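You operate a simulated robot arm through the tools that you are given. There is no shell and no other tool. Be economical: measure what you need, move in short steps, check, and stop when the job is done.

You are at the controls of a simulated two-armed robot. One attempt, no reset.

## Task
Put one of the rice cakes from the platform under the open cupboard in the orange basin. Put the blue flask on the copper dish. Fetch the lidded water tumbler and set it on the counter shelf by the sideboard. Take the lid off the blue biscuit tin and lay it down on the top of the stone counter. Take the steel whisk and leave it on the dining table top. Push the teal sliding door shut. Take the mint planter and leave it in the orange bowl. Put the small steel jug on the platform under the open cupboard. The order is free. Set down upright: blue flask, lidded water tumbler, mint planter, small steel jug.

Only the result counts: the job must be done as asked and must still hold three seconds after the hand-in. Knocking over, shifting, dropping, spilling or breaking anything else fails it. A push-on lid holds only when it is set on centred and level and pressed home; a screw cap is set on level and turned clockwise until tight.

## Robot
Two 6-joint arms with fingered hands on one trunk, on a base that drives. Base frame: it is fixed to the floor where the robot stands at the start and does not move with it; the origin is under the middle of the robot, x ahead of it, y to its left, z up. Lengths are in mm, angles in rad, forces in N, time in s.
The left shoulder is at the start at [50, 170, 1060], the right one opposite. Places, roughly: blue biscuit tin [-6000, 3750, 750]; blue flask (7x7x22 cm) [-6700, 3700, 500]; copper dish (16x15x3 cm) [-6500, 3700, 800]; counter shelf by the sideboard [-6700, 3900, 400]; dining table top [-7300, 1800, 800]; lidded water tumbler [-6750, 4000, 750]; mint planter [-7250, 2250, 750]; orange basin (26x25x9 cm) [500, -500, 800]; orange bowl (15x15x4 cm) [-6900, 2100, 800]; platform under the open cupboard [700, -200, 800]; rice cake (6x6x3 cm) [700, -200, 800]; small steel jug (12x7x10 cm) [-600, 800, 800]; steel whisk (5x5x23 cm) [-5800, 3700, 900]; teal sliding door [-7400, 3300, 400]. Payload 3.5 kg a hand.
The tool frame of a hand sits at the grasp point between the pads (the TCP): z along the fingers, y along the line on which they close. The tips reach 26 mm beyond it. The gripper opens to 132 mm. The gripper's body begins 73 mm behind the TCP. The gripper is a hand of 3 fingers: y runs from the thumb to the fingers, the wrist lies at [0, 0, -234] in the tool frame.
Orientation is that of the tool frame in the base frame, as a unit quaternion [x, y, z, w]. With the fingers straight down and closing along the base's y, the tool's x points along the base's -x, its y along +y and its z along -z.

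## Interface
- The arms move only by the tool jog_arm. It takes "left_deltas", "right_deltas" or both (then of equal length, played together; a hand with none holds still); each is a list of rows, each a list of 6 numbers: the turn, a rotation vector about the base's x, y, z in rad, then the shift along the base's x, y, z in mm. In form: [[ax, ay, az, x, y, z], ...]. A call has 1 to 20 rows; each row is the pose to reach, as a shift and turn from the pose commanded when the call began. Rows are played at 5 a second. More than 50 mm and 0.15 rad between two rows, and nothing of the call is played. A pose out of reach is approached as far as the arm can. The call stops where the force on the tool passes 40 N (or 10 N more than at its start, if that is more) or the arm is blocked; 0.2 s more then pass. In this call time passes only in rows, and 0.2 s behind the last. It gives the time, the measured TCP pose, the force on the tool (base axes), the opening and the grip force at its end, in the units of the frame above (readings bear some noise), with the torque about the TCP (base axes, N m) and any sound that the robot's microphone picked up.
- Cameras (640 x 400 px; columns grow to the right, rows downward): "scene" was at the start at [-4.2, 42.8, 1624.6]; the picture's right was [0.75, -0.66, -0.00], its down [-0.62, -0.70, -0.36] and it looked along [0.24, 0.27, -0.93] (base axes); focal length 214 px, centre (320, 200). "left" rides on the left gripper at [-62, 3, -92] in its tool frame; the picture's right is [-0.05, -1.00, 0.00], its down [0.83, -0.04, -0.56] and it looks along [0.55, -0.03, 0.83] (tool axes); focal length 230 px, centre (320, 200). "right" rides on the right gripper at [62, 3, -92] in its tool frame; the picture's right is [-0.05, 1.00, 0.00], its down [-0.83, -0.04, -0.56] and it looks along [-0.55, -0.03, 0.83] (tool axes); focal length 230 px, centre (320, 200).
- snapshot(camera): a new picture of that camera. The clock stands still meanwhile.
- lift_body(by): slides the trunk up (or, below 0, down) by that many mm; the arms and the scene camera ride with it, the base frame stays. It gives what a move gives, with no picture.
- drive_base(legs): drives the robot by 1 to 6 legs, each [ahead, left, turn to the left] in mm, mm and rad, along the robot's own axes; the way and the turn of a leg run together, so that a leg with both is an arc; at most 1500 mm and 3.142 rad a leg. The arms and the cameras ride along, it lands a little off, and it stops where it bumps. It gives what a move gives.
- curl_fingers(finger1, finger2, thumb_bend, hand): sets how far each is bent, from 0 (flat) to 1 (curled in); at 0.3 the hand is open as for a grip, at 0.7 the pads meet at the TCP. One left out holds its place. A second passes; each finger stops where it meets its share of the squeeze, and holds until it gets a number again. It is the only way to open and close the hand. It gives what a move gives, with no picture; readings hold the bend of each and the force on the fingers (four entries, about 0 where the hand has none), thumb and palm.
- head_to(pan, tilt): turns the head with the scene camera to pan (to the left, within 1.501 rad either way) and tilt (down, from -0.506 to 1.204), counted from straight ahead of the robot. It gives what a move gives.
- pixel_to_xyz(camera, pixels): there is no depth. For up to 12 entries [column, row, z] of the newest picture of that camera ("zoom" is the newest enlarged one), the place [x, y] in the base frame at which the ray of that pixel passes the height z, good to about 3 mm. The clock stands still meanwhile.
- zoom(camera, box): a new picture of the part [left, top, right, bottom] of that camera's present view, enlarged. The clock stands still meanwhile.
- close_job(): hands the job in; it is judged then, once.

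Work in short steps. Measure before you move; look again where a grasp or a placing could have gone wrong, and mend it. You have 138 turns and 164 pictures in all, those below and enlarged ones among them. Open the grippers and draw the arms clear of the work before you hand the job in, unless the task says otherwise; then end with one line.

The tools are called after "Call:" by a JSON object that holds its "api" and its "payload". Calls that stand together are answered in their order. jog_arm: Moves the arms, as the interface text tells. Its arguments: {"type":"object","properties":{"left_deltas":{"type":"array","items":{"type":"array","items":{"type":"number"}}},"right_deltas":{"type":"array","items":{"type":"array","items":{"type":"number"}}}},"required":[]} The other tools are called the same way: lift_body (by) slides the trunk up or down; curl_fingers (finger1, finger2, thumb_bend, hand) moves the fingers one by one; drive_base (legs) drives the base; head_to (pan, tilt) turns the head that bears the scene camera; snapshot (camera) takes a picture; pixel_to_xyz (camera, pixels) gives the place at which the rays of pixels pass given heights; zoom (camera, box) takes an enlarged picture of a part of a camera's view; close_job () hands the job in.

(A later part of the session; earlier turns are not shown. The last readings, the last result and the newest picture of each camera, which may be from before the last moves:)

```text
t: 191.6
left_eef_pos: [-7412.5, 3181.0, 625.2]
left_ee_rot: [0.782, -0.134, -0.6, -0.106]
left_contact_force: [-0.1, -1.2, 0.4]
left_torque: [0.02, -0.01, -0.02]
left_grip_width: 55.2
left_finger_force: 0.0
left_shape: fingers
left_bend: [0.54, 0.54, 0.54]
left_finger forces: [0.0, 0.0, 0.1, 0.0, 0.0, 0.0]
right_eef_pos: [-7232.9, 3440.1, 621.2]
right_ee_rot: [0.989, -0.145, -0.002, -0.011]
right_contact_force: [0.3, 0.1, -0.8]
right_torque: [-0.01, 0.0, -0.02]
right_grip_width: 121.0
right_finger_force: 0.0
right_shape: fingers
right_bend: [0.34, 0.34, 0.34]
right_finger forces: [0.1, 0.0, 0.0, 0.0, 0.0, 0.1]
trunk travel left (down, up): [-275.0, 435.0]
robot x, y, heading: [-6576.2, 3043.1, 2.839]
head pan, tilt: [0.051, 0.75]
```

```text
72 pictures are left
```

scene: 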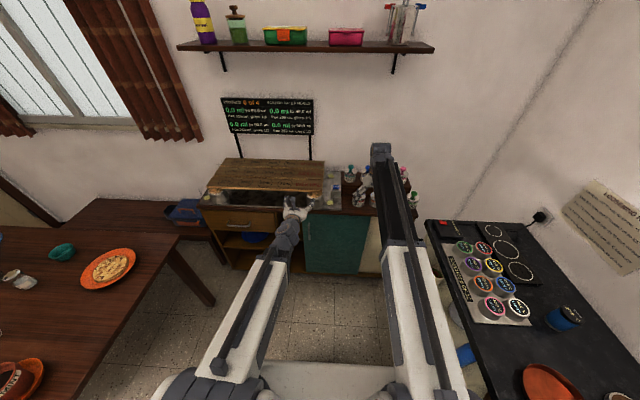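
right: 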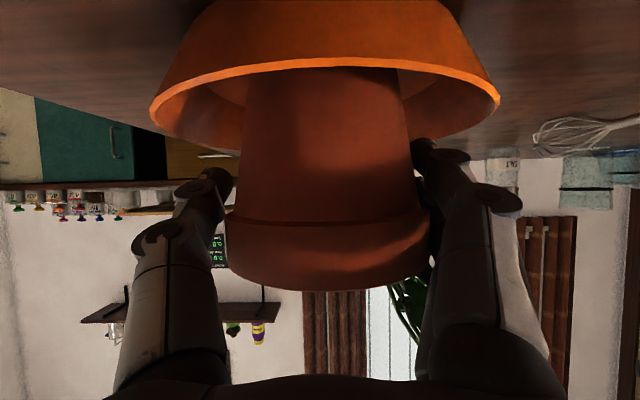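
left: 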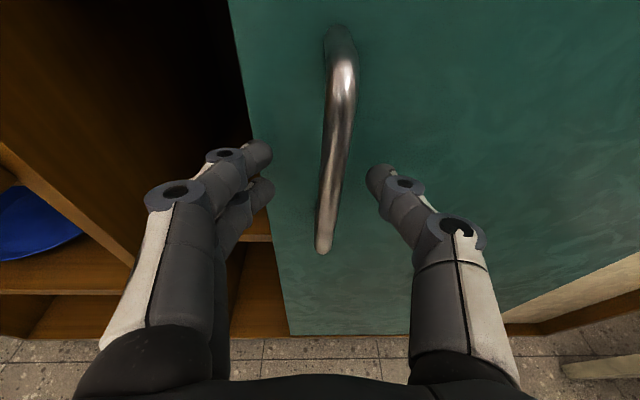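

The handle is inside the fingers. I push left 90 mm in 15 mm rows.

Call:
{"api": "jog_arm", "payload": {"left_deltas": [[0, 0, 0, -4, -14, 0], [0, 0, 0, -9, -29, 0], [0, 0, 0, -13, -43, 0], [0, 0, 0, -18, -57, 0], [0, 0, 0, -22, -72, 0], [0, 0, 0, -27, -86, 0], [0, 0, 0, -31, -100, 0]]}}

Call:
{"api": "snapshot", "payload": {"camera": "left"}}

```text
t: 193.2
left_eef_pos: [-7442.7, 3082.0, 626.1]
left_ee_rot: [0.782, -0.133, -0.6, -0.106]
left_contact_force: [-0.3, 0.0, 0.8]
left_torque: [0.03, 0.03, 0.03]
left_grip_width: 56.7
left_finger_force: 0.5
left_shape: fingers
left_bend: [0.54, 0.54, 0.53]
left_finger forces: [0.0, 0.1, 0.0, 0.0, 1.3, 0.0]
right_eef_pos: [-7232.1, 3439.6, 620.0]
right_ee_rot: [0.989, -0.145, -0.002, -0.011]
right_contact_force: [-0.1, 1.0, -0.3]
right_torque: [0.01, 0.01, 0.02]
right_grip_width: 121.0
right_finger_force: 0.0
right_shape: fingers
right_bend: [0.34, 0.34, 0.34]
right_finger forces: [0.0, 0.0, 0.0, 0.1, 0.1, 0.0]
trunk travel left (down, up): [-275.0, 435.0]
robot x, y, heading: [-6576.8, 3043.2, 2.837]
head pan, tilt: [0.051, 0.75]
```

```text
71 pictures are left
```

left: 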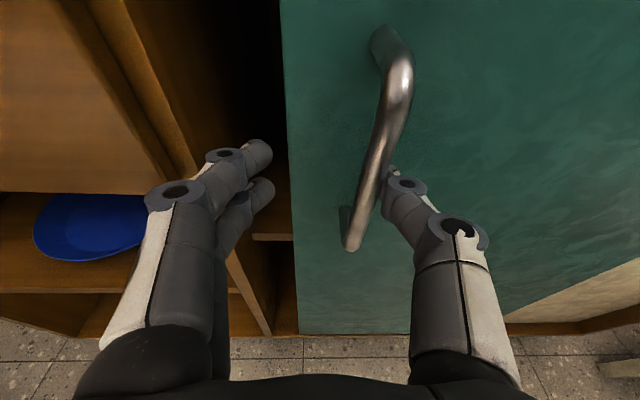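

Door slides easily. Remaining gap ≈70 mm; I push further in small rows.

Call:
{"api": "jog_arm", "payload": {"left_deltas": [[0, 0, 0, -4, -14, 0], [0, 0, 0, -9, -29, 0], [0, 0, 0, -13, -43, 0], [0, 0, 0, -17, -54, 0], [0, 0, 0, -20, -64, 0], [0, 0, 0, -23, -74, 0], [0, 0, 0, -26, -84, 0]]}}

Call:
{"api": "snapshot", "payload": {"camera": "left"}}

```text
t: 194.8
left_eef_pos: [-7466.9, 3009.9, 625.1]
left_ee_rot: [0.781, -0.14, -0.599, -0.111]
left_contact_force: [14.5, 34.2, -1.2]
left_torque: [0.12, -0.19, -0.78]
left_grip_width: 52.0
left_finger_force: 19.7
left_shape: fingers
left_bend: [0.65, 0.64, 0.48]
left_finger forces: [12.5, 7.9, 0.1, 0.0, 18.6, 0.0]
right_eef_pos: [-7231.4, 3441.5, 621.2]
right_ee_rot: [0.989, -0.146, -0.002, -0.01]
right_contact_force: [0.6, 0.2, 0.1]
right_torque: [-0.02, -0.01, 0.0]
right_grip_width: 120.9
right_finger_force: 0.1
right_shape: fingers
right_bend: [0.34, 0.34, 0.34]
right_finger forces: [0.0, 0.0, 0.0, 0.0, 0.0, 0.1]
trunk travel left (down, up): [-275.0, 435.0]
robot x, y, heading: [-6576.0, 3044.8, 2.833]
head pan, tilt: [0.051, 0.75]
```

```text
70 pictures are left
```

left: 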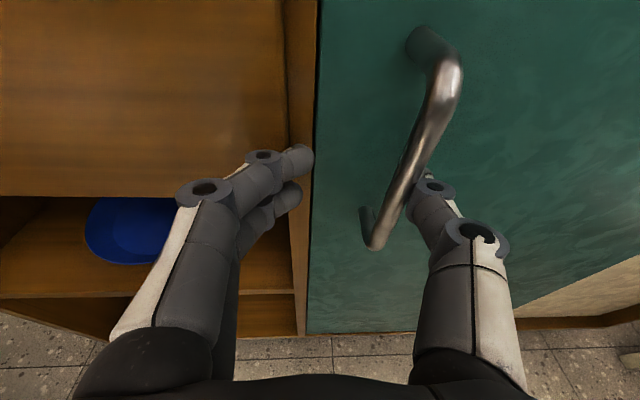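

Fingers jam on the divider while a small gap may remain. I ease right/back, curl the two fingers away, keeping the thumb as pusher.

Call:
{"api": "jog_arm", "payload": {"left_deltas": [[0, 0, 0, 3, 10, 0], [0, 0, 0, 15, 6, 0], [0, 0, 0, 34, 0, 0]]}}

Call:
{"api": "curl_fingers", "payload": {"hand": "left", "finger1": 0.95, "finger2": 0.95, "thumb_bend": 0.48}}

Call:
{"api": "snapshot", "payload": {"camera": "left"}}

```text
t: 195.6
left_eef_pos: [-7434.5, 2994.7, 624.4]
left_ee_rot: [0.781, -0.131, -0.601, -0.104]
left_contact_force: [0.1, 0.3, -0.8]
left_torque: [0.02, 0.0, 0.02]
left_grip_width: 54.2
left_finger_force: 0.0
left_shape: fingers
left_bend: [0.54, 0.54, 0.54]
left_finger forces: [0.0, 0.0, 0.0, 0.0, 0.0, 0.1]
right_eef_pos: [-7232.3, 3437.1, 620.8]
right_ee_rot: [0.989, -0.145, -0.002, -0.01]
right_contact_force: [0.3, 0.2, 0.3]
right_torque: [-0.03, 0.0, 0.02]
right_grip_width: 120.7
right_finger_force: 0.1
right_shape: fingers
right_bend: [0.34, 0.34, 0.34]
right_finger forces: [0.1, 0.0, 0.1, 0.0, 0.0, 0.1]
trunk travel left (down, up): [-275.0, 435.0]
robot x, y, heading: [-6573.8, 3038.9, 2.846]
head pan, tilt: [0.051, 0.75]
```

```text
t: 196.6
left_eef_pos: [-7434.9, 2998.6, 623.2]
left_ee_rot: [0.781, -0.135, -0.6, -0.107]
left_contact_force: [-0.8, -0.2, 0.4]
left_torque: [0.0, -0.04, 0.03]
left_grip_width: 37.7
left_finger_force: 0.0
left_shape: fingers
left_bend: [0.95, 0.95, 0.48]
left_finger forces: [0.0, 0.1, 0.0, 0.1, 0.1, 0.0]
right_eef_pos: [-7231.3, 3439.5, 619.3]
right_ee_rot: [0.989, -0.145, -0.002, -0.012]
right_contact_force: [-0.1, 0.0, -0.2]
right_torque: [-0.01, 0.02, -0.03]
right_grip_width: 120.8
right_finger_force: 0.0
right_shape: fingers
right_bend: [0.34, 0.34, 0.34]
right_finger forces: [0.1, 0.0, 0.0, 0.0, 0.0, 0.1]
trunk travel left (down, up): [-275.0, 435.0]
robot x, y, heading: [-6574.4, 3041.5, 2.836]
head pan, tilt: [0.051, 0.75]
```

```text
69 pictures are left
```

left: 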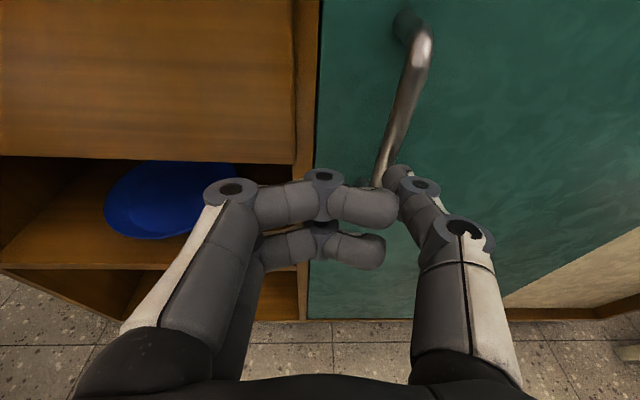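

The door edge now meets the divider (col ≈318). To be sure it is fully home, I open the fingers wide, put the thumb right of the handle and push gently.

Call:
{"api": "curl_fingers", "payload": {"hand": "left", "finger1": 0.3, "finger2": 0.3, "thumb_bend": 0.5}}

Call:
{"api": "jog_arm", "payload": {"left_deltas": [[0, 0, 0, 4, 13, 0], [0, 0, 0, -3, 15, 0], [0, 0, 0, -11, 18, 0]]}}

Call:
{"api": "snapshot", "payload": {"camera": "left"}}

```text
t: 197.6
left_eef_pos: [-7435.2, 2998.4, 624.7]
left_ee_rot: [0.781, -0.134, -0.6, -0.106]
left_contact_force: [-0.1, -0.9, 0.4]
left_torque: [0.02, 0.01, -0.01]
left_grip_width: 101.2
left_finger_force: 0.1
left_shape: fingers
left_bend: [0.3, 0.3, 0.5]
left_finger forces: [0.1, 0.0, 0.0, 0.0, 0.0, 0.0]
right_eef_pos: [-7231.2, 3439.0, 619.9]
right_ee_rot: [0.989, -0.145, -0.002, -0.011]
right_contact_force: [0.0, 0.1, -0.3]
right_torque: [0.0, 0.01, 0.01]
right_grip_width: 121.2
right_finger_force: 0.1
right_shape: fingers
right_bend: [0.34, 0.34, 0.34]
right_finger forces: [0.0, 0.1, 0.0, 0.1, 0.0, 0.1]
trunk travel left (down, up): [-275.0, 435.0]
robot x, y, heading: [-6574.7, 3038.7, 2.84]
head pan, tilt: [0.051, 0.75]
```

```text
t: 198.4
left_eef_pos: [-7443.9, 3014.8, 624.8]
left_ee_rot: [0.781, -0.135, -0.6, -0.107]
left_contact_force: [2.3, -0.2, -0.8]
left_torque: [-0.01, -0.03, -0.12]
left_grip_width: 101.7
left_finger_force: 1.0
left_shape: fingers
left_bend: [0.3, 0.3, 0.5]
left_finger forces: [0.0, 0.1, 0.0, 0.0, 1.6, 0.0]
right_eef_pos: [-7231.2, 3439.6, 620.1]
right_ee_rot: [0.989, -0.145, -0.001, -0.01]
right_contact_force: [0.0, -0.6, -0.2]
right_torque: [-0.01, -0.04, -0.02]
right_grip_width: 120.8
right_finger_force: 0.1
right_shape: fingers
right_bend: [0.34, 0.34, 0.34]
right_finger forces: [0.0, 0.0, 0.1, 0.1, 0.0, 0.0]
trunk travel left (down, up): [-275.0, 435.0]
robot x, y, heading: [-6575.0, 3043.4, 2.842]
head pan, tilt: [0.051, 0.75]
```

```text
68 pictures are left
```

left: 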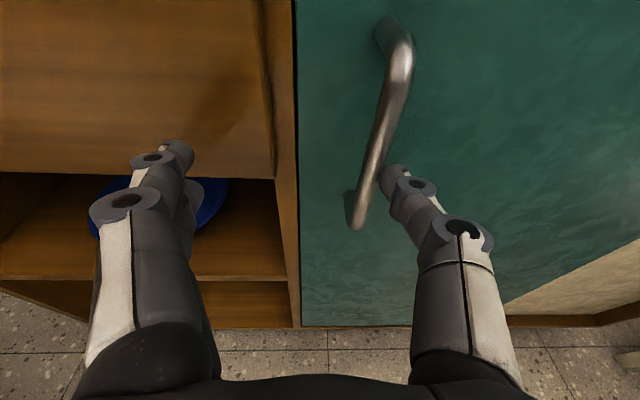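

Thumb is at the handle's right side. Push left up to 30 mm until blocked.

Call:
{"api": "jog_arm", "payload": {"left_deltas": [[0, 0, 0, -2, -6, 0], [0, 0, 0, -4, -12, 0], [0, 0, 0, -5, -17, 0], [0, 0, 0, -7, -22, 0], [0, 0, 0, -8, -27, 0], [0, 0, 0, -10, -32, 0], [0, 0, 0, -11, -37, 0]]}}

Call:
{"api": "snapshot", "payload": {"camera": "left"}}

Call:
{"api": "zoom", "payload": {"camera": "scene", "box": [180, 180, 440, 330]}}

```text
t: 200.0
left_eef_pos: [-7455.5, 2976.8, 626.9]
left_ee_rot: [0.781, -0.134, -0.601, -0.106]
left_contact_force: [18.3, 6.3, -2.4]
left_torque: [-0.14, -0.07, -1.39]
left_grip_width: 124.7
left_finger_force: 9.4
left_shape: fingers
left_bend: [0.3, 0.3, 0.43]
left_finger forces: [0.0, 0.2, 0.0, 0.1, 18.6, 0.0]
right_eef_pos: [-7231.0, 3438.0, 620.5]
right_ee_rot: [0.989, -0.146, -0.001, -0.011]
right_contact_force: [-0.3, 0.4, -0.7]
right_torque: [0.02, 0.02, 0.01]
right_grip_width: 120.9
right_finger_force: 0.0
right_shape: fingers
right_bend: [0.34, 0.34, 0.34]
right_finger forces: [0.0, 0.0, 0.0, 0.0, 0.1, 0.0]
trunk travel left (down, up): [-275.0, 435.0]
robot x, y, heading: [-6576.2, 3040.5, 2.841]
head pan, tilt: [0.051, 0.75]
```

```text
67 pictures are left
```

left: 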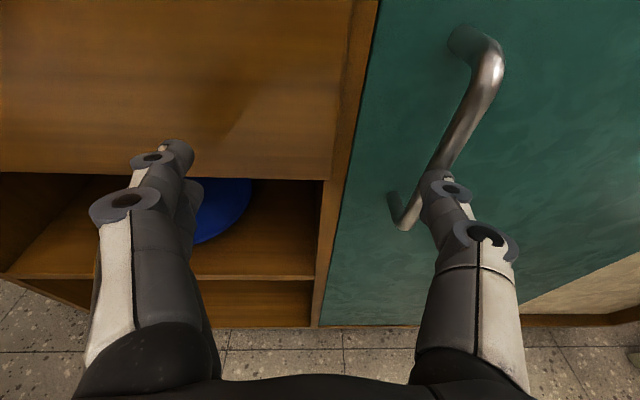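

```text
2.46 times, centred on (310, 255) of scene
```

zoom: 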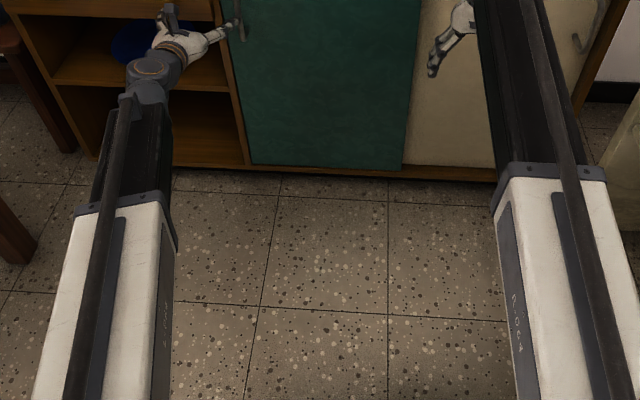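

The door does not move further under 18 N: it is shut. I withdraw the thumb, pull the left hand back, and put the right arm aside to the right-front.

Call:
{"api": "jog_arm", "payload": {"left_deltas": [[0, 0, 0, 4, 14, 0], [0, 0, 0, 40, 3, 0], [0, 0, 0, 80, -9, 0], [0, 0, 0, 120, -21, 0], [0, 0, 0, 155, -32, 0]], "right_deltas": [[0, 0, 0, 26, 18, 0], [0, 0, 0, 52, 36, 0], [0, 0, 0, 78, 54, 0], [0, 0, 0, 104, 72, 0], [0, 0, 0, 130, 90, 0]]}}

Call:
{"api": "drive_base", "payload": {"legs": [[-330, 0, 0], [0, 330, 0], [0, 0, -1.58]]}}

Call:
{"api": "head_to", "payload": {"pan": 0.35, "tilt": 0.6}}

Call:
{"api": "snapshot", "payload": {"camera": "scene"}}

```text
t: 201.2
left_eef_pos: [-7301.6, 2945.4, 623.7]
left_ee_rot: [0.781, -0.133, -0.601, -0.105]
left_contact_force: [-0.8, -1.0, 0.1]
left_torque: [0.02, 0.02, -0.01]
left_grip_width: 101.6
left_finger_force: 0.0
left_shape: fingers
left_bend: [0.3, 0.3, 0.5]
left_finger forces: [0.0, 0.1, 0.0, 0.1, 0.0, 0.1]
right_eef_pos: [-7100.8, 3529.7, 618.0]
right_ee_rot: [0.989, -0.145, -0.002, -0.011]
right_contact_force: [-0.2, -0.7, 0.0]
right_torque: [0.01, 0.0, 0.0]
right_grip_width: 121.1
right_finger_force: 0.0
right_shape: fingers
right_bend: [0.34, 0.34, 0.34]
right_finger forces: [0.1, 0.0, 0.1, 0.1, 0.0, 0.0]
trunk travel left (down, up): [-275.0, 435.0]
robot x, y, heading: [-6578.7, 3044.7, 2.842]
head pan, tilt: [0.051, 0.75]
```

```text
t: 209.1
left_eef_pos: [-6445.0, 3347.6, 625.1]
left_ee_rot: [-0.453, 0.65, 0.346, 0.502]
left_contact_force: [0.9, -0.3, -0.7]
left_torque: [-0.01, -0.01, 0.01]
left_grip_width: 101.4
left_finger_force: 0.1
left_shape: fingers
left_bend: [0.3, 0.3, 0.5]
left_finger forces: [0.0, 0.0, 0.0, 0.1, 0.1, 0.1]
right_eef_pos: [-5864.7, 3138.8, 619.2]
right_ee_rot: [-0.59, 0.808, -0.007, 0.009]
right_contact_force: [-0.8, -0.2, -0.1]
right_torque: [-0.04, -0.03, 0.02]
right_grip_width: 121.1
right_finger_force: 0.1
right_shape: fingers
right_bend: [0.34, 0.34, 0.34]
right_finger forces: [0.0, 0.0, 0.0, 0.0, 0.1, 0.0]
trunk travel left (down, up): [-275.0, 435.0]
robot x, y, heading: [-6358.9, 2621.0, 1.254]
head pan, tilt: [0.051, 0.75]
```

```text
t: 209.9
left_eef_pos: [-6443.4, 3348.0, 624.9]
left_ee_rot: [-0.453, 0.651, 0.346, 0.502]
left_contact_force: [1.3, -0.5, 0.1]
left_torque: [0.02, 0.01, -0.01]
left_grip_width: 101.3
left_finger_force: 0.1
left_shape: fingers
left_bend: [0.3, 0.3, 0.5]
left_finger forces: [0.0, 0.0, 0.0, 0.0, 0.0, 0.1]
right_eef_pos: [-5864.1, 3138.5, 620.3]
right_ee_rot: [-0.59, 0.807, -0.006, 0.009]
right_contact_force: [0.3, 0.5, -0.5]
right_torque: [-0.02, 0.0, 0.0]
right_grip_width: 121.1
right_finger_force: 0.0
right_shape: fingers
right_bend: [0.34, 0.34, 0.34]
right_finger forces: [0.1, 0.0, 0.1, 0.0, 0.0, 0.0]
trunk travel left (down, up): [-275.0, 435.0]
robot x, y, heading: [-6361.3, 2623.1, 1.251]
head pan, tilt: [0.351, 0.6]
```

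```text
65 pictures are left
```

scene: 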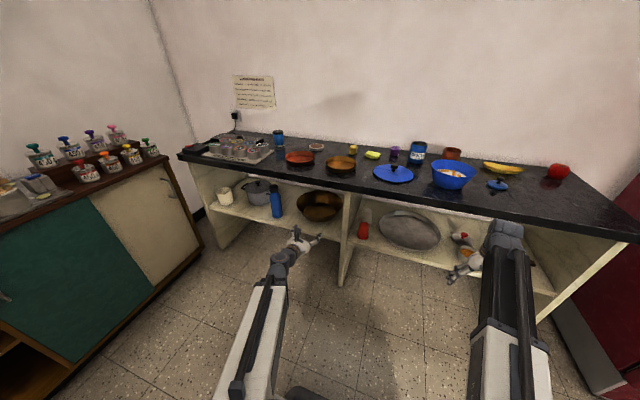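

I zoom on the left bay of the counter and measure the flask, shelf and items.

Call:
{"api": "zoom", "payload": {"camera": "scene", "box": [170, 120, 370, 245]}}

Call:
{"api": "pixel_to_xyz", "payload": {"camera": "zoom", "pixels": [[340, 306, 400], [340, 306, 420], [333, 220, 610], [270, 275, 400], [480, 320, 400], [340, 60, 800], [415, 130, 800], [540, 145, 800], [345, 60, 860], [350, 95, 800], [475, 95, 800]]}}

```text
3.20 times, centred on (270, 182) of scene
```

zoom: 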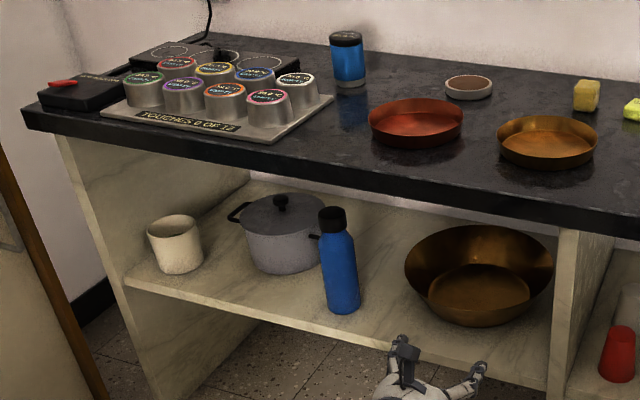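

```text
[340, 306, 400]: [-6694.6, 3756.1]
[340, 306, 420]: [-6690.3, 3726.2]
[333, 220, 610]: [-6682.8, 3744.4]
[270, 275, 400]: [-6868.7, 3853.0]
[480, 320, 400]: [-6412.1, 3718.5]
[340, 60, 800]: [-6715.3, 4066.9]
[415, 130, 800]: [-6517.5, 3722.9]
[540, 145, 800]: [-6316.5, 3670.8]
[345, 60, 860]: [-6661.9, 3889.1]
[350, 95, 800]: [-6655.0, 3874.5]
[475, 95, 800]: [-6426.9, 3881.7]
```

The flask stands at the shelf front ≈(-6692,3760); the red copper dish at ≈(-6518,3718). I move so the left hand faces the flask 200 mm away, lower the trunk 95, open the hand to ~108 mm, and look.

Call:
{"api": "drive_base", "payload": {"legs": [[90, 360, 0.005]]}}

Call:
{"api": "lift_body", "payload": {"by": -95}}

Call:
{"api": "curl_fingers", "payload": {"hand": "left", "finger1": 0.38, "finger2": 0.38, "thumb_bend": 0.38}}

Call:
{"api": "snapshot", "payload": {"camera": "left"}}

Call:
{"api": "snapshot", "payload": {"camera": "scene"}}

```text
t: 212.2
left_eef_pos: [-6764.8, 3548.0, 624.9]
left_ee_rot: [-0.454, 0.649, 0.347, 0.502]
left_contact_force: [0.5, 0.3, -0.5]
left_torque: [0.01, 0.01, 0.02]
left_grip_width: 101.2
left_finger_force: 0.0
left_shape: fingers
left_bend: [0.3, 0.3, 0.5]
left_finger forces: [0.0, 0.0, 0.0, 0.0, 0.0, 0.0]
right_eef_pos: [-6183.6, 3341.0, 619.8]
right_ee_rot: [-0.593, 0.805, -0.007, 0.01]
right_contact_force: [-0.2, 1.3, -1.0]
right_torque: [0.0, 0.03, -0.01]
right_grip_width: 121.2
right_finger_force: 0.0
right_shape: fingers
right_bend: [0.34, 0.34, 0.34]
right_finger forces: [0.0, 0.1, 0.0, 0.0, 0.1, 0.1]
trunk travel left (down, up): [-275.0, 435.0]
robot x, y, heading: [-6674.5, 2823.4, 1.26]
head pan, tilt: [0.351, 0.6]
```

```text
t: 213.5
left_eef_pos: [-6764.8, 3547.5, 530.5]
left_ee_rot: [-0.455, 0.649, 0.347, 0.501]
left_contact_force: [0.1, -0.6, 0.6]
left_torque: [-0.01, -0.04, 0.02]
left_grip_width: 101.0
left_finger_force: 0.0
left_shape: fingers
left_bend: [0.3, 0.3, 0.5]
left_finger forces: [0.1, 0.1, 0.0, 0.0, 0.0, 0.0]
right_eef_pos: [-6183.5, 3340.3, 525.3]
right_ee_rot: [-0.592, 0.806, -0.006, 0.009]
right_contact_force: [-0.3, -0.1, -0.3]
right_torque: [0.02, 0.0, 0.0]
right_grip_width: 120.9
right_finger_force: 0.0
right_shape: fingers
right_bend: [0.34, 0.34, 0.34]
right_finger forces: [0.1, 0.1, 0.0, 0.0, 0.0, 0.0]
trunk travel left (down, up): [-180.0, 530.0]
robot x, y, heading: [-6679.3, 2821.5, 1.253]
head pan, tilt: [0.351, 0.6]
```

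```text
t: 214.5
left_eef_pos: [-6764.2, 3546.7, 530.4]
left_ee_rot: [-0.455, 0.649, 0.347, 0.501]
left_contact_force: [0.6, 0.1, -0.1]
left_torque: [0.02, 0.03, -0.04]
left_grip_width: 108.4
left_finger_force: 0.0
left_shape: fingers
left_bend: [0.38, 0.38, 0.38]
left_finger forces: [0.0, 0.0, 0.1, 0.1, 0.0, 0.1]
right_eef_pos: [-6183.8, 3341.0, 524.4]
right_ee_rot: [-0.592, 0.806, -0.006, 0.009]
right_contact_force: [0.1, -1.0, 0.6]
right_torque: [0.02, -0.02, 0.01]
right_grip_width: 120.7
right_finger_force: 0.2
right_shape: fingers
right_bend: [0.34, 0.34, 0.34]
right_finger forces: [0.0, 0.0, 0.1, 0.0, 0.1, 0.0]
trunk travel left (down, up): [-180.0, 530.0]
robot x, y, heading: [-6679.9, 2823.9, 1.254]
head pan, tilt: [0.351, 0.6]
```

```text
63 pictures are left
```

left: 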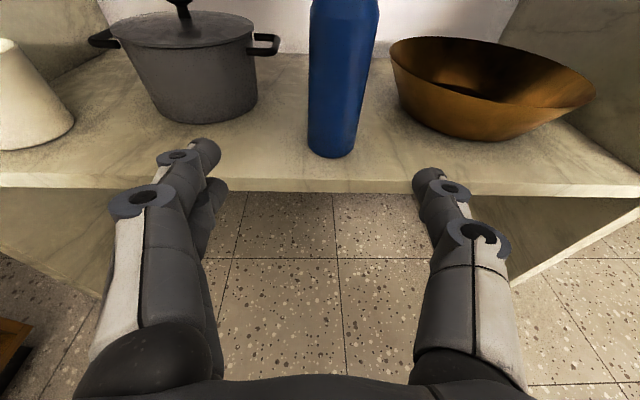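

```text
62 pictures are left
```

scene: 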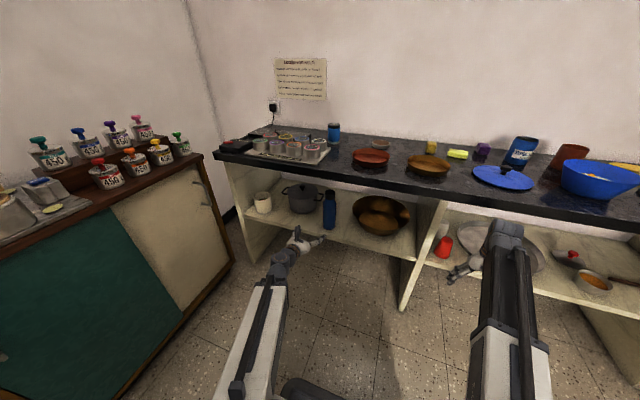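

Call:
{"api": "pixel_to_xyz", "payload": {"camera": "left", "pixels": [[330, 157, 400], [330, 157, 410], [340, 60, 500], [309, 100, 450], [363, 100, 450], [277, 45, 500], [392, 55, 450], [320, 190, 400]]}}

Call:
{"api": "pixel_to_xyz", "payload": {"camera": "scene", "pixels": [[330, 228, 400], [330, 228, 410], [330, 195, 600], [372, 157, 805], [334, 143, 800]]}}

```text
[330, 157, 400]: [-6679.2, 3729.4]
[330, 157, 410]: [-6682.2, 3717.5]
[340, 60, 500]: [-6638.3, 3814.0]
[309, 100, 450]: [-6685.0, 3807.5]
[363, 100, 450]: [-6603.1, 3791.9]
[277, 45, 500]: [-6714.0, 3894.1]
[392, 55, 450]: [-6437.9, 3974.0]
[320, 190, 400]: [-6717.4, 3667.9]
```

```text
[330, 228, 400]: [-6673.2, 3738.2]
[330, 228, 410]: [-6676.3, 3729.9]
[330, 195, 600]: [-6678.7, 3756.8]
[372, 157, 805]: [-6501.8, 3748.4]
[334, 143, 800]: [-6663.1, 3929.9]
```

Flask axis ≈(-6672,3763), shelf z≈398. I pull the right hand back 150, shift the left hand 20 mm right, and drive ahead 110.

Call:
{"api": "jog_arm", "payload": {"right_deltas": [[0, 0, 0, 3, -40, 0], [0, 0, 0, 5, -80, 0], [0, 0, 0, 8, -120, 0], [0, 0, 0, 11, -160, 0]], "left_deltas": [[0, 0, 0, 5, -2, 0], [0, 0, 0, 10, -3, 0], [0, 0, 0, 15, -5, 0], [0, 0, 0, 19, -6, 0]]}}

Call:
{"api": "drive_base", "payload": {"legs": [[110, 0, 0]]}}

Call:
{"api": "snapshot", "payload": {"camera": "left"}}

```text
t: 215.5
left_eef_pos: [-6746.9, 3545.0, 529.2]
left_ee_rot: [-0.454, 0.649, 0.347, 0.502]
left_contact_force: [-0.1, 0.0, 0.2]
left_torque: [0.02, 0.02, -0.02]
left_grip_width: 108.5
left_finger_force: 0.0
left_shape: fingers
left_bend: [0.38, 0.38, 0.38]
left_finger forces: [0.1, 0.0, 0.0, 0.0, 0.1, 0.0]
left hand out of reach, approached as far as the arm can: row 4
right_eef_pos: [-6174.0, 3179.3, 523.7]
right_ee_rot: [-0.593, 0.805, -0.006, 0.009]
right_contact_force: [-0.8, -0.3, 0.6]
right_torque: [-0.01, 0.01, -0.02]
right_grip_width: 121.0
right_finger_force: 0.0
right_shape: fingers
right_bend: [0.34, 0.34, 0.34]
right_finger forces: [0.1, 0.0, 0.0, 0.0, 0.0, 0.1]
trunk travel left (down, up): [-180.0, 530.0]
robot x, y, heading: [-6675.5, 2821.5, 1.258]
head pan, tilt: [0.351, 0.6]
```

```text
t: 216.7
left_eef_pos: [-6710.7, 3650.6, 529.8]
left_ee_rot: [-0.454, 0.65, 0.346, 0.501]
left_contact_force: [-0.2, 1.4, -0.2]
left_torque: [0.04, -0.02, -0.03]
left_grip_width: 108.3
left_finger_force: 0.0
left_shape: fingers
left_bend: [0.38, 0.38, 0.38]
left_finger forces: [0.1, 0.1, 0.0, 0.1, 0.0, 0.0]
right_eef_pos: [-6138.0, 3285.4, 524.2]
right_ee_rot: [-0.592, 0.806, -0.006, 0.009]
right_contact_force: [0.0, 0.2, -0.1]
right_torque: [-0.02, 0.0, -0.01]
right_grip_width: 121.0
right_finger_force: 0.1
right_shape: fingers
right_bend: [0.34, 0.34, 0.34]
right_finger forces: [0.0, 0.1, 0.0, 0.0, 0.0, 0.0]
trunk travel left (down, up): [-180.0, 530.0]
robot x, y, heading: [-6638.2, 2927.8, 1.259]
head pan, tilt: [0.351, 0.6]
```

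```text
61 pictures are left
```

left: 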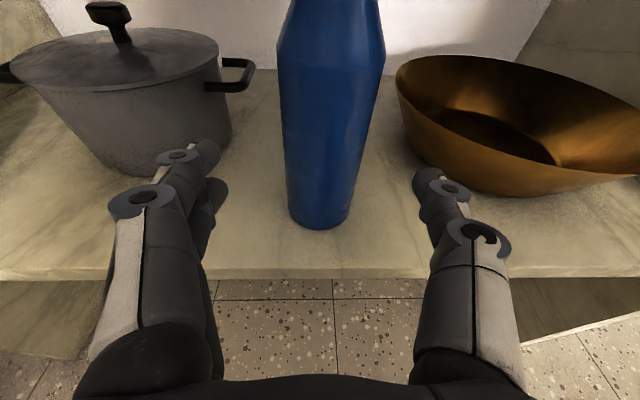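

Flask is centred. I check the bowl rim and pot clearance before entering.

Call:
{"api": "pixel_to_xyz", "payload": {"camera": "left", "pixels": [[397, 85, 490], [405, 120, 470], [440, 170, 440], [252, 75, 500], [320, 229, 398], [348, 215, 398], [232, 120, 470]]}}

```text
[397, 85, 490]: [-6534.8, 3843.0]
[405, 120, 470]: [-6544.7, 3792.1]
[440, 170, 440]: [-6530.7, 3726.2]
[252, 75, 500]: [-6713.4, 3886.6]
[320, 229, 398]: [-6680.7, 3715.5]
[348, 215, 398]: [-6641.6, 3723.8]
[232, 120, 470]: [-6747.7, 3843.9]
```

Clearances fine. I move in 106 mm to the flask axis and close.

Call:
{"api": "jog_arm", "payload": {"left_deltas": [[0, 0, 0, 13, 33, 0], [0, 0, 0, 26, 66, 0], [0, 0, 0, 39, 100, 0]]}}

Call:
{"api": "snapshot", "payload": {"camera": "left"}}

```text
t: 217.5
left_eef_pos: [-6669.4, 3751.3, 528.0]
left_ee_rot: [-0.454, 0.65, 0.346, 0.502]
left_contact_force: [-0.1, -0.9, -0.4]
left_torque: [-0.02, 0.01, 0.0]
left_grip_width: 108.1
left_finger_force: 0.1
left_shape: fingers
left_bend: [0.38, 0.38, 0.38]
left_finger forces: [0.1, 0.0, 0.0, 0.1, 0.0, 0.1]
right_eef_pos: [-6139.0, 3285.2, 525.4]
right_ee_rot: [-0.592, 0.806, -0.006, 0.009]
right_contact_force: [0.1, -0.1, 0.1]
right_torque: [0.01, -0.01, 0.03]
right_grip_width: 121.1
right_finger_force: 0.0
right_shape: fingers
right_bend: [0.34, 0.34, 0.34]
right_finger forces: [0.1, 0.1, 0.0, 0.1, 0.0, 0.0]
trunk travel left (down, up): [-180.0, 530.0]
robot x, y, heading: [-6640.8, 2928.8, 1.254]
head pan, tilt: [0.351, 0.6]
```

```text
60 pictures are left
```

left: 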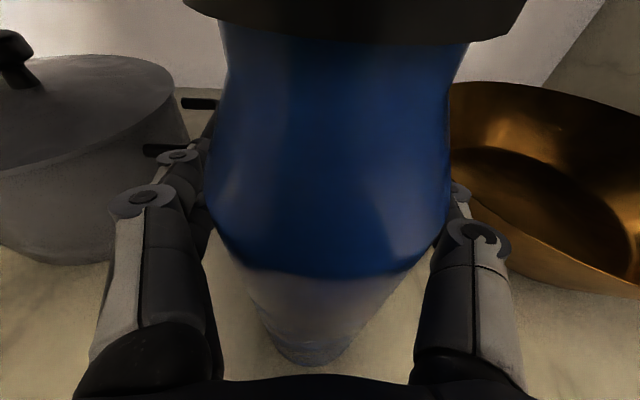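

Flask is between the fingers. Close, then lift 25 mm.

Call:
{"api": "curl_fingers", "payload": {"hand": "left", "finger1": 0.62, "finger2": 0.62, "thumb_bend": 0.62}}

Call:
{"api": "jog_arm", "payload": {"left_deltas": [[0, 0, 0, 0, 0, 8], [0, 0, 0, 0, 0, 18], [0, 0, 0, 0, 0, 30]]}}

Call:
{"api": "snapshot", "payload": {"camera": "left"}}

```text
t: 218.5
left_eef_pos: [-6670.0, 3752.6, 527.5]
left_ee_rot: [-0.455, 0.65, 0.346, 0.501]
left_contact_force: [2.3, 0.2, 0.7]
left_torque: [-0.01, 0.0, 0.04]
left_grip_width: 33.9
left_finger_force: 4.6
left_shape: fingers
left_bend: [0.61, 0.61, 0.61]
left_finger forces: [2.0, 2.2, 0.1, 0.0, 5.7, 0.0]
right_eef_pos: [-6138.5, 3284.9, 524.5]
right_ee_rot: [-0.592, 0.806, -0.007, 0.009]
right_contact_force: [-0.1, -0.5, 0.3]
right_torque: [-0.01, 0.0, 0.01]
right_grip_width: 121.1
right_finger_force: 0.0
right_shape: fingers
right_bend: [0.34, 0.34, 0.34]
right_finger forces: [0.0, 0.1, 0.0, 0.0, 0.1, 0.0]
trunk travel left (down, up): [-180.0, 530.0]
robot x, y, heading: [-6644.4, 2929.3, 1.254]
head pan, tilt: [0.351, 0.6]
```

```text
t: 219.3
left_eef_pos: [-6672.2, 3751.4, 559.2]
left_ee_rot: [-0.455, 0.65, 0.347, 0.501]
left_contact_force: [0.5, -0.4, -3.7]
left_torque: [0.11, -0.07, -0.01]
left_grip_width: 33.9
left_finger_force: 4.7
left_shape: fingers
left_bend: [0.61, 0.61, 0.61]
left_finger forces: [2.2, 2.8, 0.0, 0.1, 4.6, 0.1]
right_eef_pos: [-6138.1, 3286.5, 523.1]
right_ee_rot: [-0.592, 0.806, -0.007, 0.009]
right_contact_force: [0.1, -0.8, 0.4]
right_torque: [0.01, -0.01, -0.05]
right_grip_width: 121.1
right_finger_force: 0.0
right_shape: fingers
right_bend: [0.34, 0.34, 0.34]
right_finger forces: [0.0, 0.0, 0.1, 0.1, 0.1, 0.0]
trunk travel left (down, up): [-180.0, 530.0]
robot x, y, heading: [-6641.5, 2924.4, 1.257]
head pan, tilt: [0.351, 0.6]
```

```text
59 pictures are left
```

left: 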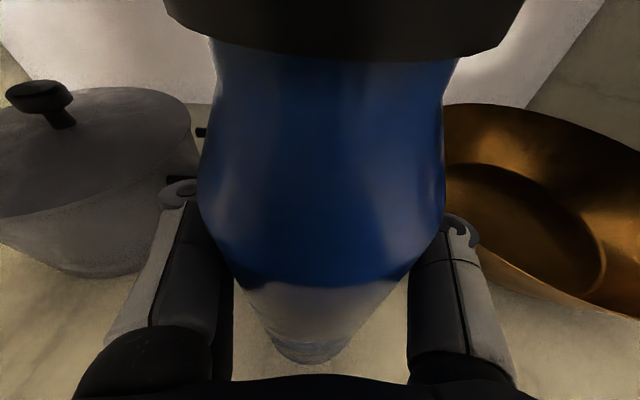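

It is lifting (≈0.4 kg). I tighten the grip and then back out with the base.

Call:
{"api": "curl_fingers", "payload": {"hand": "left", "finger1": 0.75, "finger2": 0.75, "thumb_bend": 0.75}}

Call:
{"api": "drive_base", "payload": {"legs": [[-330, 0, 0]]}}

Call:
{"api": "lift_body", "payload": {"by": 400}}

Call:
{"api": "snapshot", "payload": {"camera": "scene"}}

```text
t: 220.3
left_eef_pos: [-6671.1, 3749.9, 560.2]
left_ee_rot: [-0.454, 0.65, 0.347, 0.501]
left_contact_force: [-0.2, -0.4, -4.5]
left_torque: [0.16, -0.06, 0.01]
left_grip_width: 19.1
left_finger_force: 28.1
left_shape: fingers
left_bend: [0.74, 0.73, 0.67]
left_finger forces: [13.7, 15.1, 0.0, 0.0, 28.5, 0.1]
right_eef_pos: [-6139.3, 3286.0, 522.9]
right_ee_rot: [-0.592, 0.806, -0.006, 0.009]
right_contact_force: [-0.7, -0.3, -0.6]
right_torque: [0.0, -0.02, 0.01]
right_grip_width: 121.2
right_finger_force: 0.1
right_shape: fingers
right_bend: [0.34, 0.34, 0.34]
right_finger forces: [0.0, 0.0, 0.0, 0.0, 0.1, 0.1]
trunk travel left (down, up): [-180.0, 530.0]
robot x, y, heading: [-6644.1, 2927.5, 1.252]
head pan, tilt: [0.351, 0.6]
```

```text
t: 222.5
left_eef_pos: [-6771.1, 3434.1, 558.3]
left_ee_rot: [-0.453, 0.651, 0.346, 0.502]
left_contact_force: [-0.3, -0.4, -4.6]
left_torque: [0.17, -0.03, -0.01]
left_grip_width: 18.6
left_finger_force: 28.6
left_shape: fingers
left_bend: [0.74, 0.73, 0.67]
left_finger forces: [13.7, 15.1, 0.0, 0.0, 28.4, 0.0]
right_eef_pos: [-6238.8, 2968.6, 524.0]
right_ee_rot: [-0.59, 0.807, -0.006, 0.009]
right_contact_force: [0.0, -0.2, -0.5]
right_torque: [0.01, 0.01, 0.02]
right_grip_width: 120.8
right_finger_force: 0.0
right_shape: fingers
right_bend: [0.34, 0.34, 0.34]
right_finger forces: [0.0, 0.0, 0.1, 0.1, 0.1, 0.0]
trunk travel left (down, up): [-180.0, 530.0]
robot x, y, heading: [-6746.4, 2614.0, 1.252]
head pan, tilt: [0.351, 0.6]
```

```text
t: 226.4
left_eef_pos: [-6770.9, 3434.8, 958.9]
left_ee_rot: [-0.453, 0.651, 0.345, 0.502]
left_contact_force: [-0.9, 0.5, -4.2]
left_torque: [0.11, 0.0, -0.01]
left_grip_width: 18.7
left_finger_force: 28.6
left_shape: fingers
left_bend: [0.74, 0.73, 0.67]
left_finger forces: [13.6, 14.9, 0.1, 0.0, 28.3, 0.0]
right_eef_pos: [-6240.8, 2968.3, 923.6]
right_ee_rot: [-0.59, 0.807, -0.007, 0.009]
right_contact_force: [-0.8, 0.5, 0.2]
right_torque: [-0.04, 0.01, 0.05]
right_grip_width: 121.0
right_finger_force: 0.1
right_shape: fingers
right_bend: [0.34, 0.34, 0.34]
right_finger forces: [0.0, 0.1, 0.0, 0.0, 0.0, 0.0]
trunk travel left (down, up): [-580.0, 130.0]
robot x, y, heading: [-6743.0, 2612.4, 1.254]
head pan, tilt: [0.351, 0.6]
```

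```text
58 pictures are left
```

scene: 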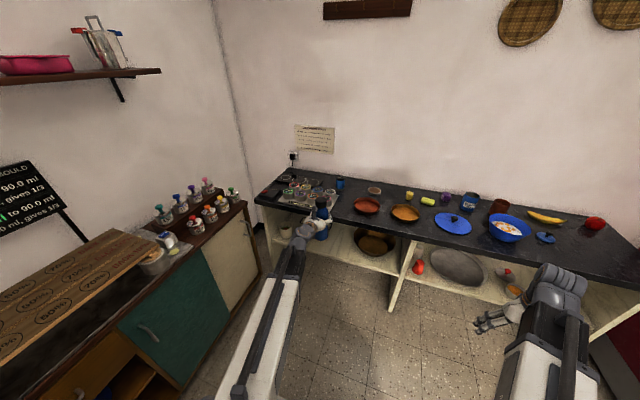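

Flask is out. I check its uprightness and measure the dish.

Call:
{"api": "zoom", "payload": {"camera": "scene", "box": [265, 165, 445, 277]}}

Call:
{"api": "snapshot", "payload": {"camera": "left"}}

```text
3.56 times, centred on (355, 221) of scene
```

zoom: 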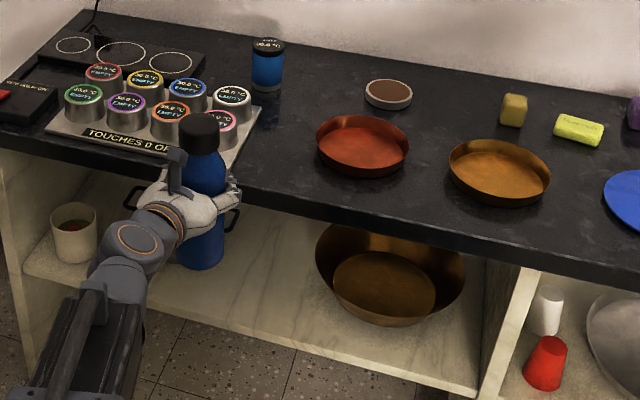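

```text
56 pictures are left
```

left: 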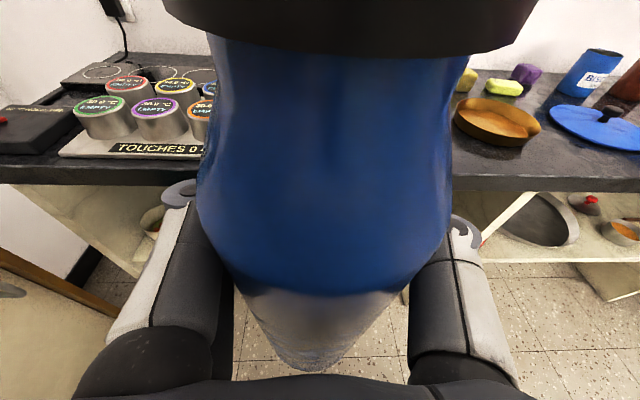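

Call:
{"api": "pixel_to_xyz", "payload": {"camera": "zoom", "pixels": [[362, 150, 804], [363, 139, 828], [316, 140, 828], [410, 147, 828], [360, 115, 828], [266, 83, 802], [268, 42, 900], [388, 95, 815]]}}

```text
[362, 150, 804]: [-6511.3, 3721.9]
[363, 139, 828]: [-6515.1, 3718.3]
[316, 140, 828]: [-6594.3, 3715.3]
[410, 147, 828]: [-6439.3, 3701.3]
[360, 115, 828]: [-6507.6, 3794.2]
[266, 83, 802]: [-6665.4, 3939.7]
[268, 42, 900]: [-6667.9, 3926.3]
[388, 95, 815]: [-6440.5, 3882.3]
```

Dish centre ≈(-6513,3720). I raise 50, then move right 156 and ahead 230.

Call:
{"api": "lift_body", "payload": {"by": 50}}

Call:
{"api": "drive_base", "payload": {"legs": [[0, -156, 0.004], [230, 0, 0]]}}

Call:
{"api": "head_to", "payload": {"pan": 0.2, "tilt": 0.65}}

Call:
{"api": "zoom", "payload": {"camera": "scene", "box": [200, 150, 420, 290]}}

```text
t: 227.3
left_eef_pos: [-6771.1, 3436.0, 1009.3]
left_ee_rot: [-0.452, 0.651, 0.345, 0.503]
left_contact_force: [-0.5, 0.0, -4.5]
left_torque: [0.11, -0.04, 0.01]
left_grip_width: 19.0
left_finger_force: 28.1
left_shape: fingers
left_bend: [0.74, 0.73, 0.67]
left_finger forces: [13.7, 15.0, 0.0, 0.0, 28.3, 0.0]
right_eef_pos: [-6240.2, 2966.5, 973.5]
right_ee_rot: [-0.59, 0.807, -0.006, 0.009]
right_contact_force: [-0.1, -0.2, 0.4]
right_torque: [0.01, -0.01, 0.0]
right_grip_width: 120.9
right_finger_force: 0.0
right_shape: fingers
right_bend: [0.34, 0.34, 0.34]
right_finger forces: [0.0, 0.1, 0.0, 0.0, 0.0, 0.1]
trunk travel left (down, up): [-630.0, 80.0]
robot x, y, heading: [-6745.9, 2611.0, 1.249]
head pan, tilt: [0.351, 0.6]
```

```text
t: 230.0
left_eef_pos: [-6560.4, 3608.3, 1008.3]
left_ee_rot: [-0.456, 0.649, 0.347, 0.5]
left_contact_force: [0.9, 0.1, -4.5]
left_torque: [0.1, -0.06, 0.02]
left_grip_width: 18.9
left_finger_force: 28.3
left_shape: fingers
left_bend: [0.74, 0.73, 0.67]
left_finger forces: [13.6, 15.1, 0.0, 0.1, 28.3, 0.0]
right_eef_pos: [-6023.3, 3146.7, 974.3]
right_ee_rot: [-0.594, 0.804, -0.008, 0.008]
right_contact_force: [-1.0, -0.5, 0.0]
right_torque: [-0.04, -0.01, 0.01]
right_grip_width: 121.1
right_finger_force: 0.1
right_shape: fingers
right_bend: [0.34, 0.34, 0.34]
right_finger forces: [0.1, 0.0, 0.0, 0.0, 0.1, 0.0]
trunk travel left (down, up): [-630.0, 80.0]
robot x, y, heading: [-6524.2, 2790.0, 1.265]
head pan, tilt: [0.351, 0.6]
```

```text
t: 230.7
left_eef_pos: [-6560.5, 3606.2, 1009.5]
left_ee_rot: [-0.456, 0.649, 0.348, 0.501]
left_contact_force: [-0.7, 0.2, -4.1]
left_torque: [0.1, -0.05, 0.02]
left_grip_width: 18.9
left_finger_force: 28.7
left_shape: fingers
left_bend: [0.74, 0.73, 0.67]
left_finger forces: [13.6, 14.9, 0.0, 0.0, 28.4, 0.1]
right_eef_pos: [-6024.9, 3146.5, 972.8]
right_ee_rot: [-0.594, 0.804, -0.007, 0.009]
right_contact_force: [0.3, -0.2, 0.0]
right_torque: [0.03, -0.02, 0.01]
right_grip_width: 120.9
right_finger_force: 0.1
right_shape: fingers
right_bend: [0.34, 0.34, 0.34]
right_finger forces: [0.0, 0.1, 0.0, 0.0, 0.0, 0.0]
trunk travel left (down, up): [-630.0, 80.0]
robot x, y, heading: [-6525.1, 2786.6, 1.262]
head pan, tilt: [0.201, 0.649]
```

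```text
2.86 times, centred on (310, 220) of scene
```

zoom: 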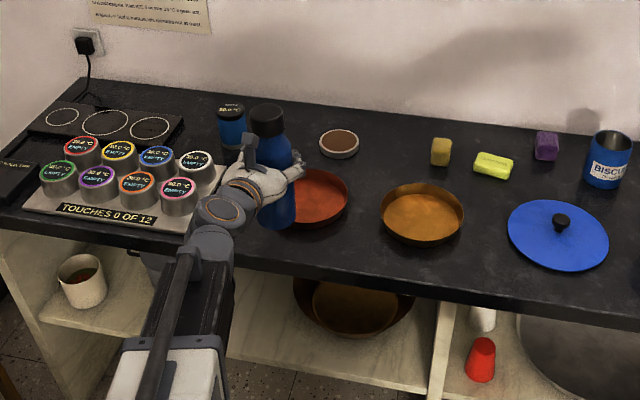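

Call:
{"api": "pixel_to_xyz", "payload": {"camera": "zoom", "pixels": [[349, 192, 828], [318, 169, 828], [308, 228, 800], [345, 212, 800], [232, 145, 802], [230, 106, 890], [338, 144, 815]]}}

```text
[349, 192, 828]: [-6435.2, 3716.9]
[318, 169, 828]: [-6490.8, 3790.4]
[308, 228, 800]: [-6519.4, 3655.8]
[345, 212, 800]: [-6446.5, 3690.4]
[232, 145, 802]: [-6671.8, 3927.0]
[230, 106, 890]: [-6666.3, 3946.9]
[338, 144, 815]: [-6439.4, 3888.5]
```

I move the flask over the dish centre (-6513,3718) and lower to TCP z≈950.

Call:
{"api": "jog_arm", "payload": {"left_deltas": [[0, 0, 0, 16, 37, 0], [0, 0, 0, 32, 74, 0], [0, 0, 0, 47, 111, 0], [0, 0, 0, 47, 111, -25], [0, 0, 0, 47, 111, -45], [0, 0, 0, 47, 111, -58]]}}

Call:
{"api": "zoom", "payload": {"camera": "scene", "box": [240, 150, 380, 250]}}

Call:
{"api": "snapshot", "payload": {"camera": "left"}}

```text
t: 232.1
left_eef_pos: [-6514.5, 3720.6, 952.1]
left_ee_rot: [-0.456, 0.649, 0.347, 0.501]
left_contact_force: [0.2, -0.2, -4.4]
left_torque: [0.12, -0.03, -0.01]
left_grip_width: 18.9
left_finger_force: 28.5
left_shape: fingers
left_bend: [0.74, 0.73, 0.67]
left_finger forces: [13.4, 14.8, 0.0, 0.0, 28.1, 0.0]
right_eef_pos: [-6024.2, 3146.8, 972.0]
right_ee_rot: [-0.594, 0.804, -0.007, 0.008]
right_contact_force: [0.2, 0.1, 0.5]
right_torque: [0.01, -0.01, -0.02]
right_grip_width: 121.2
right_finger_force: 0.0
right_shape: fingers
right_bend: [0.34, 0.34, 0.34]
right_finger forces: [0.0, 0.0, 0.0, 0.0, 0.0, 0.1]
trunk travel left (down, up): [-630.0, 80.0]
robot x, y, heading: [-6526.3, 2785.5, 1.259]
head pan, tilt: [0.201, 0.649]
```

```text
4.00 times, centred on (310, 200) of scene
```

zoom: 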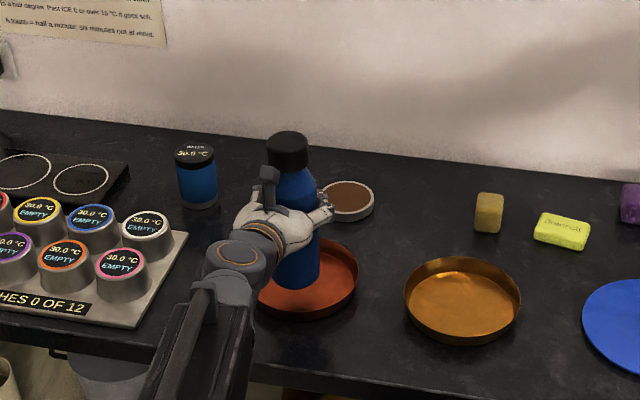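

```text
53 pictures are left
```

left: 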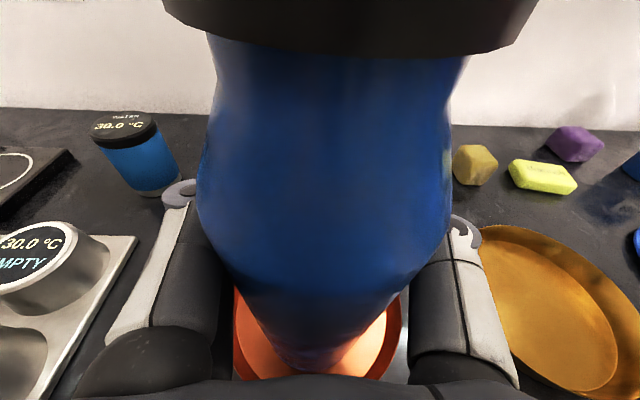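

Flask is over the dish centre. I lower in small rows until contact.

Call:
{"api": "jog_arm", "payload": {"left_deltas": [[0, 0, 0, 2, 0, -4], [0, 0, 0, 3, 0, -8], [0, 0, 0, 3, 0, -11], [0, 0, 0, 3, 0, -14], [0, 0, 0, 3, 0, -16]]}}

```text
t: 233.3
left_eef_pos: [-6510.8, 3718.9, 936.0]
left_ee_rot: [-0.456, 0.649, 0.347, 0.501]
left_contact_force: [-0.2, -0.5, -4.7]
left_torque: [0.09, -0.04, 0.0]
left_grip_width: 18.6
left_finger_force: 28.6
left_shape: fingers
left_bend: [0.74, 0.73, 0.67]
left_finger forces: [13.5, 14.9, 0.0, 0.1, 28.0, 0.0]
right_eef_pos: [-6025.0, 3146.4, 972.9]
right_ee_rot: [-0.594, 0.804, -0.006, 0.01]
right_contact_force: [0.6, -0.1, -0.2]
right_torque: [0.01, 0.0, -0.01]
right_grip_width: 120.8
right_finger_force: 0.1
right_shape: fingers
right_bend: [0.34, 0.34, 0.34]
right_finger forces: [0.0, 0.0, 0.1, 0.0, 0.1, 0.0]
trunk travel left (down, up): [-630.0, 80.0]
robot x, y, heading: [-6527.2, 2785.7, 1.265]
head pan, tilt: [0.201, 0.649]
```

Call:
{"api": "jog_arm", "payload": {"left_deltas": [[0, 0, 0, 0, 0, -2], [0, 0, 0, 0, 0, -4], [0, 0, 0, 0, 0, -5]]}}

```text
t: 234.1
left_eef_pos: [-6510.9, 3719.7, 929.5]
left_ee_rot: [-0.456, 0.649, 0.347, 0.501]
left_contact_force: [-0.1, -0.9, -4.4]
left_torque: [0.1, -0.04, 0.0]
left_grip_width: 18.9
left_finger_force: 28.2
left_shape: fingers
left_bend: [0.74, 0.73, 0.67]
left_finger forces: [13.4, 14.9, 0.1, 0.0, 28.0, 0.1]
right_eef_pos: [-6024.0, 3146.3, 974.2]
right_ee_rot: [-0.594, 0.804, -0.006, 0.009]
right_contact_force: [-0.3, -0.6, 0.4]
right_torque: [-0.01, -0.02, 0.03]
right_grip_width: 120.8
right_finger_force: 0.1
right_shape: fingers
right_bend: [0.34, 0.34, 0.34]
right_finger forces: [0.1, 0.0, 0.0, 0.0, 0.0, 0.0]
trunk travel left (down, up): [-630.0, 80.0]
robot x, y, heading: [-6526.8, 2786.9, 1.261]
head pan, tilt: [0.201, 0.649]
```

No contact yet (−4.4 N); I continue with 2 mm rows.

Call:
{"api": "jog_arm", "payload": {"left_deltas": [[0, 0, 0, 0, 0, -2], [0, 0, 0, 0, 0, -4], [0, 0, 0, 0, 0, -6], [0, 0, 0, 0, 0, -8]]}}

Call:
{"api": "zoom", "payload": {"camera": "scene", "box": [260, 170, 360, 240]}}

```text
t: 235.1
left_eef_pos: [-6510.5, 3719.1, 922.0]
left_ee_rot: [-0.456, 0.648, 0.348, 0.5]
left_contact_force: [0.0, -0.8, -5.6]
left_torque: [0.08, -0.02, -0.01]
left_grip_width: 18.8
left_finger_force: 28.0
left_shape: fingers
left_bend: [0.74, 0.73, 0.67]
left_finger forces: [13.3, 14.8, 0.1, 0.0, 28.0, 0.0]
right_eef_pos: [-6023.8, 3146.0, 974.2]
right_ee_rot: [-0.594, 0.805, -0.006, 0.009]
right_contact_force: [-0.7, 0.1, 0.3]
right_torque: [0.0, 0.0, 0.03]
right_grip_width: 121.1
right_finger_force: 0.0
right_shape: fingers
right_bend: [0.34, 0.34, 0.34]
right_finger forces: [0.0, 0.1, 0.0, 0.1, 0.1, 0.0]
trunk travel left (down, up): [-630.0, 80.0]
robot x, y, heading: [-6523.3, 2783.1, 1.264]
head pan, tilt: [0.201, 0.649]
```

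```text
5.71 times, centred on (310, 205) of scene
```

zoom: 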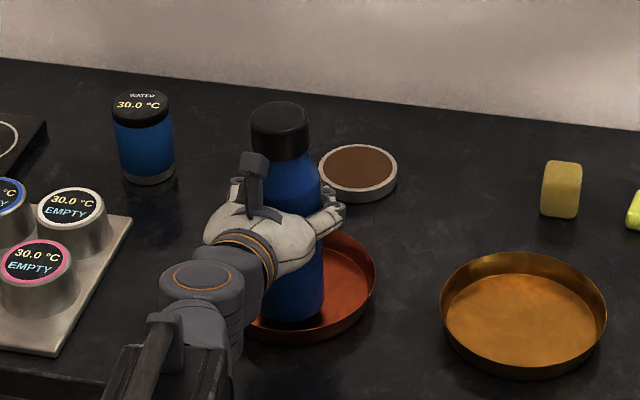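

Still free; the base sits ~12 mm left/front of the dish centre, so I shift (+13,+8) and continue down.

Call:
{"api": "jog_arm", "payload": {"left_deltas": [[0, 0, 0, 13, 8, 0], [0, 0, 0, 13, 8, -2], [0, 0, 0, 13, 8, -4], [0, 0, 0, 13, 8, -6], [0, 0, 0, 13, 8, -8]]}}

```text
t: 236.3
left_eef_pos: [-6497.0, 3726.6, 912.6]
left_ee_rot: [-0.456, 0.648, 0.348, 0.501]
left_contact_force: [0.1, -0.6, -4.8]
left_torque: [0.1, -0.08, 0.02]
left_grip_width: 18.5
left_finger_force: 27.9
left_shape: fingers
left_bend: [0.74, 0.73, 0.67]
left_finger forces: [13.4, 14.9, 0.0, 0.0, 28.0, 0.0]
right_eef_pos: [-6025.9, 3145.8, 973.9]
right_ee_rot: [-0.594, 0.804, -0.006, 0.009]
right_contact_force: [0.4, 0.4, 0.3]
right_torque: [0.02, -0.04, -0.01]
right_grip_width: 121.0
right_finger_force: 0.0
right_shape: fingers
right_bend: [0.34, 0.34, 0.34]
right_finger forces: [0.1, 0.0, 0.0, 0.0, 0.0, 0.1]
trunk travel left (down, up): [-630.0, 80.0]
robot x, y, heading: [-6526.7, 2784.9, 1.262]
head pan, tilt: [0.201, 0.649]
```

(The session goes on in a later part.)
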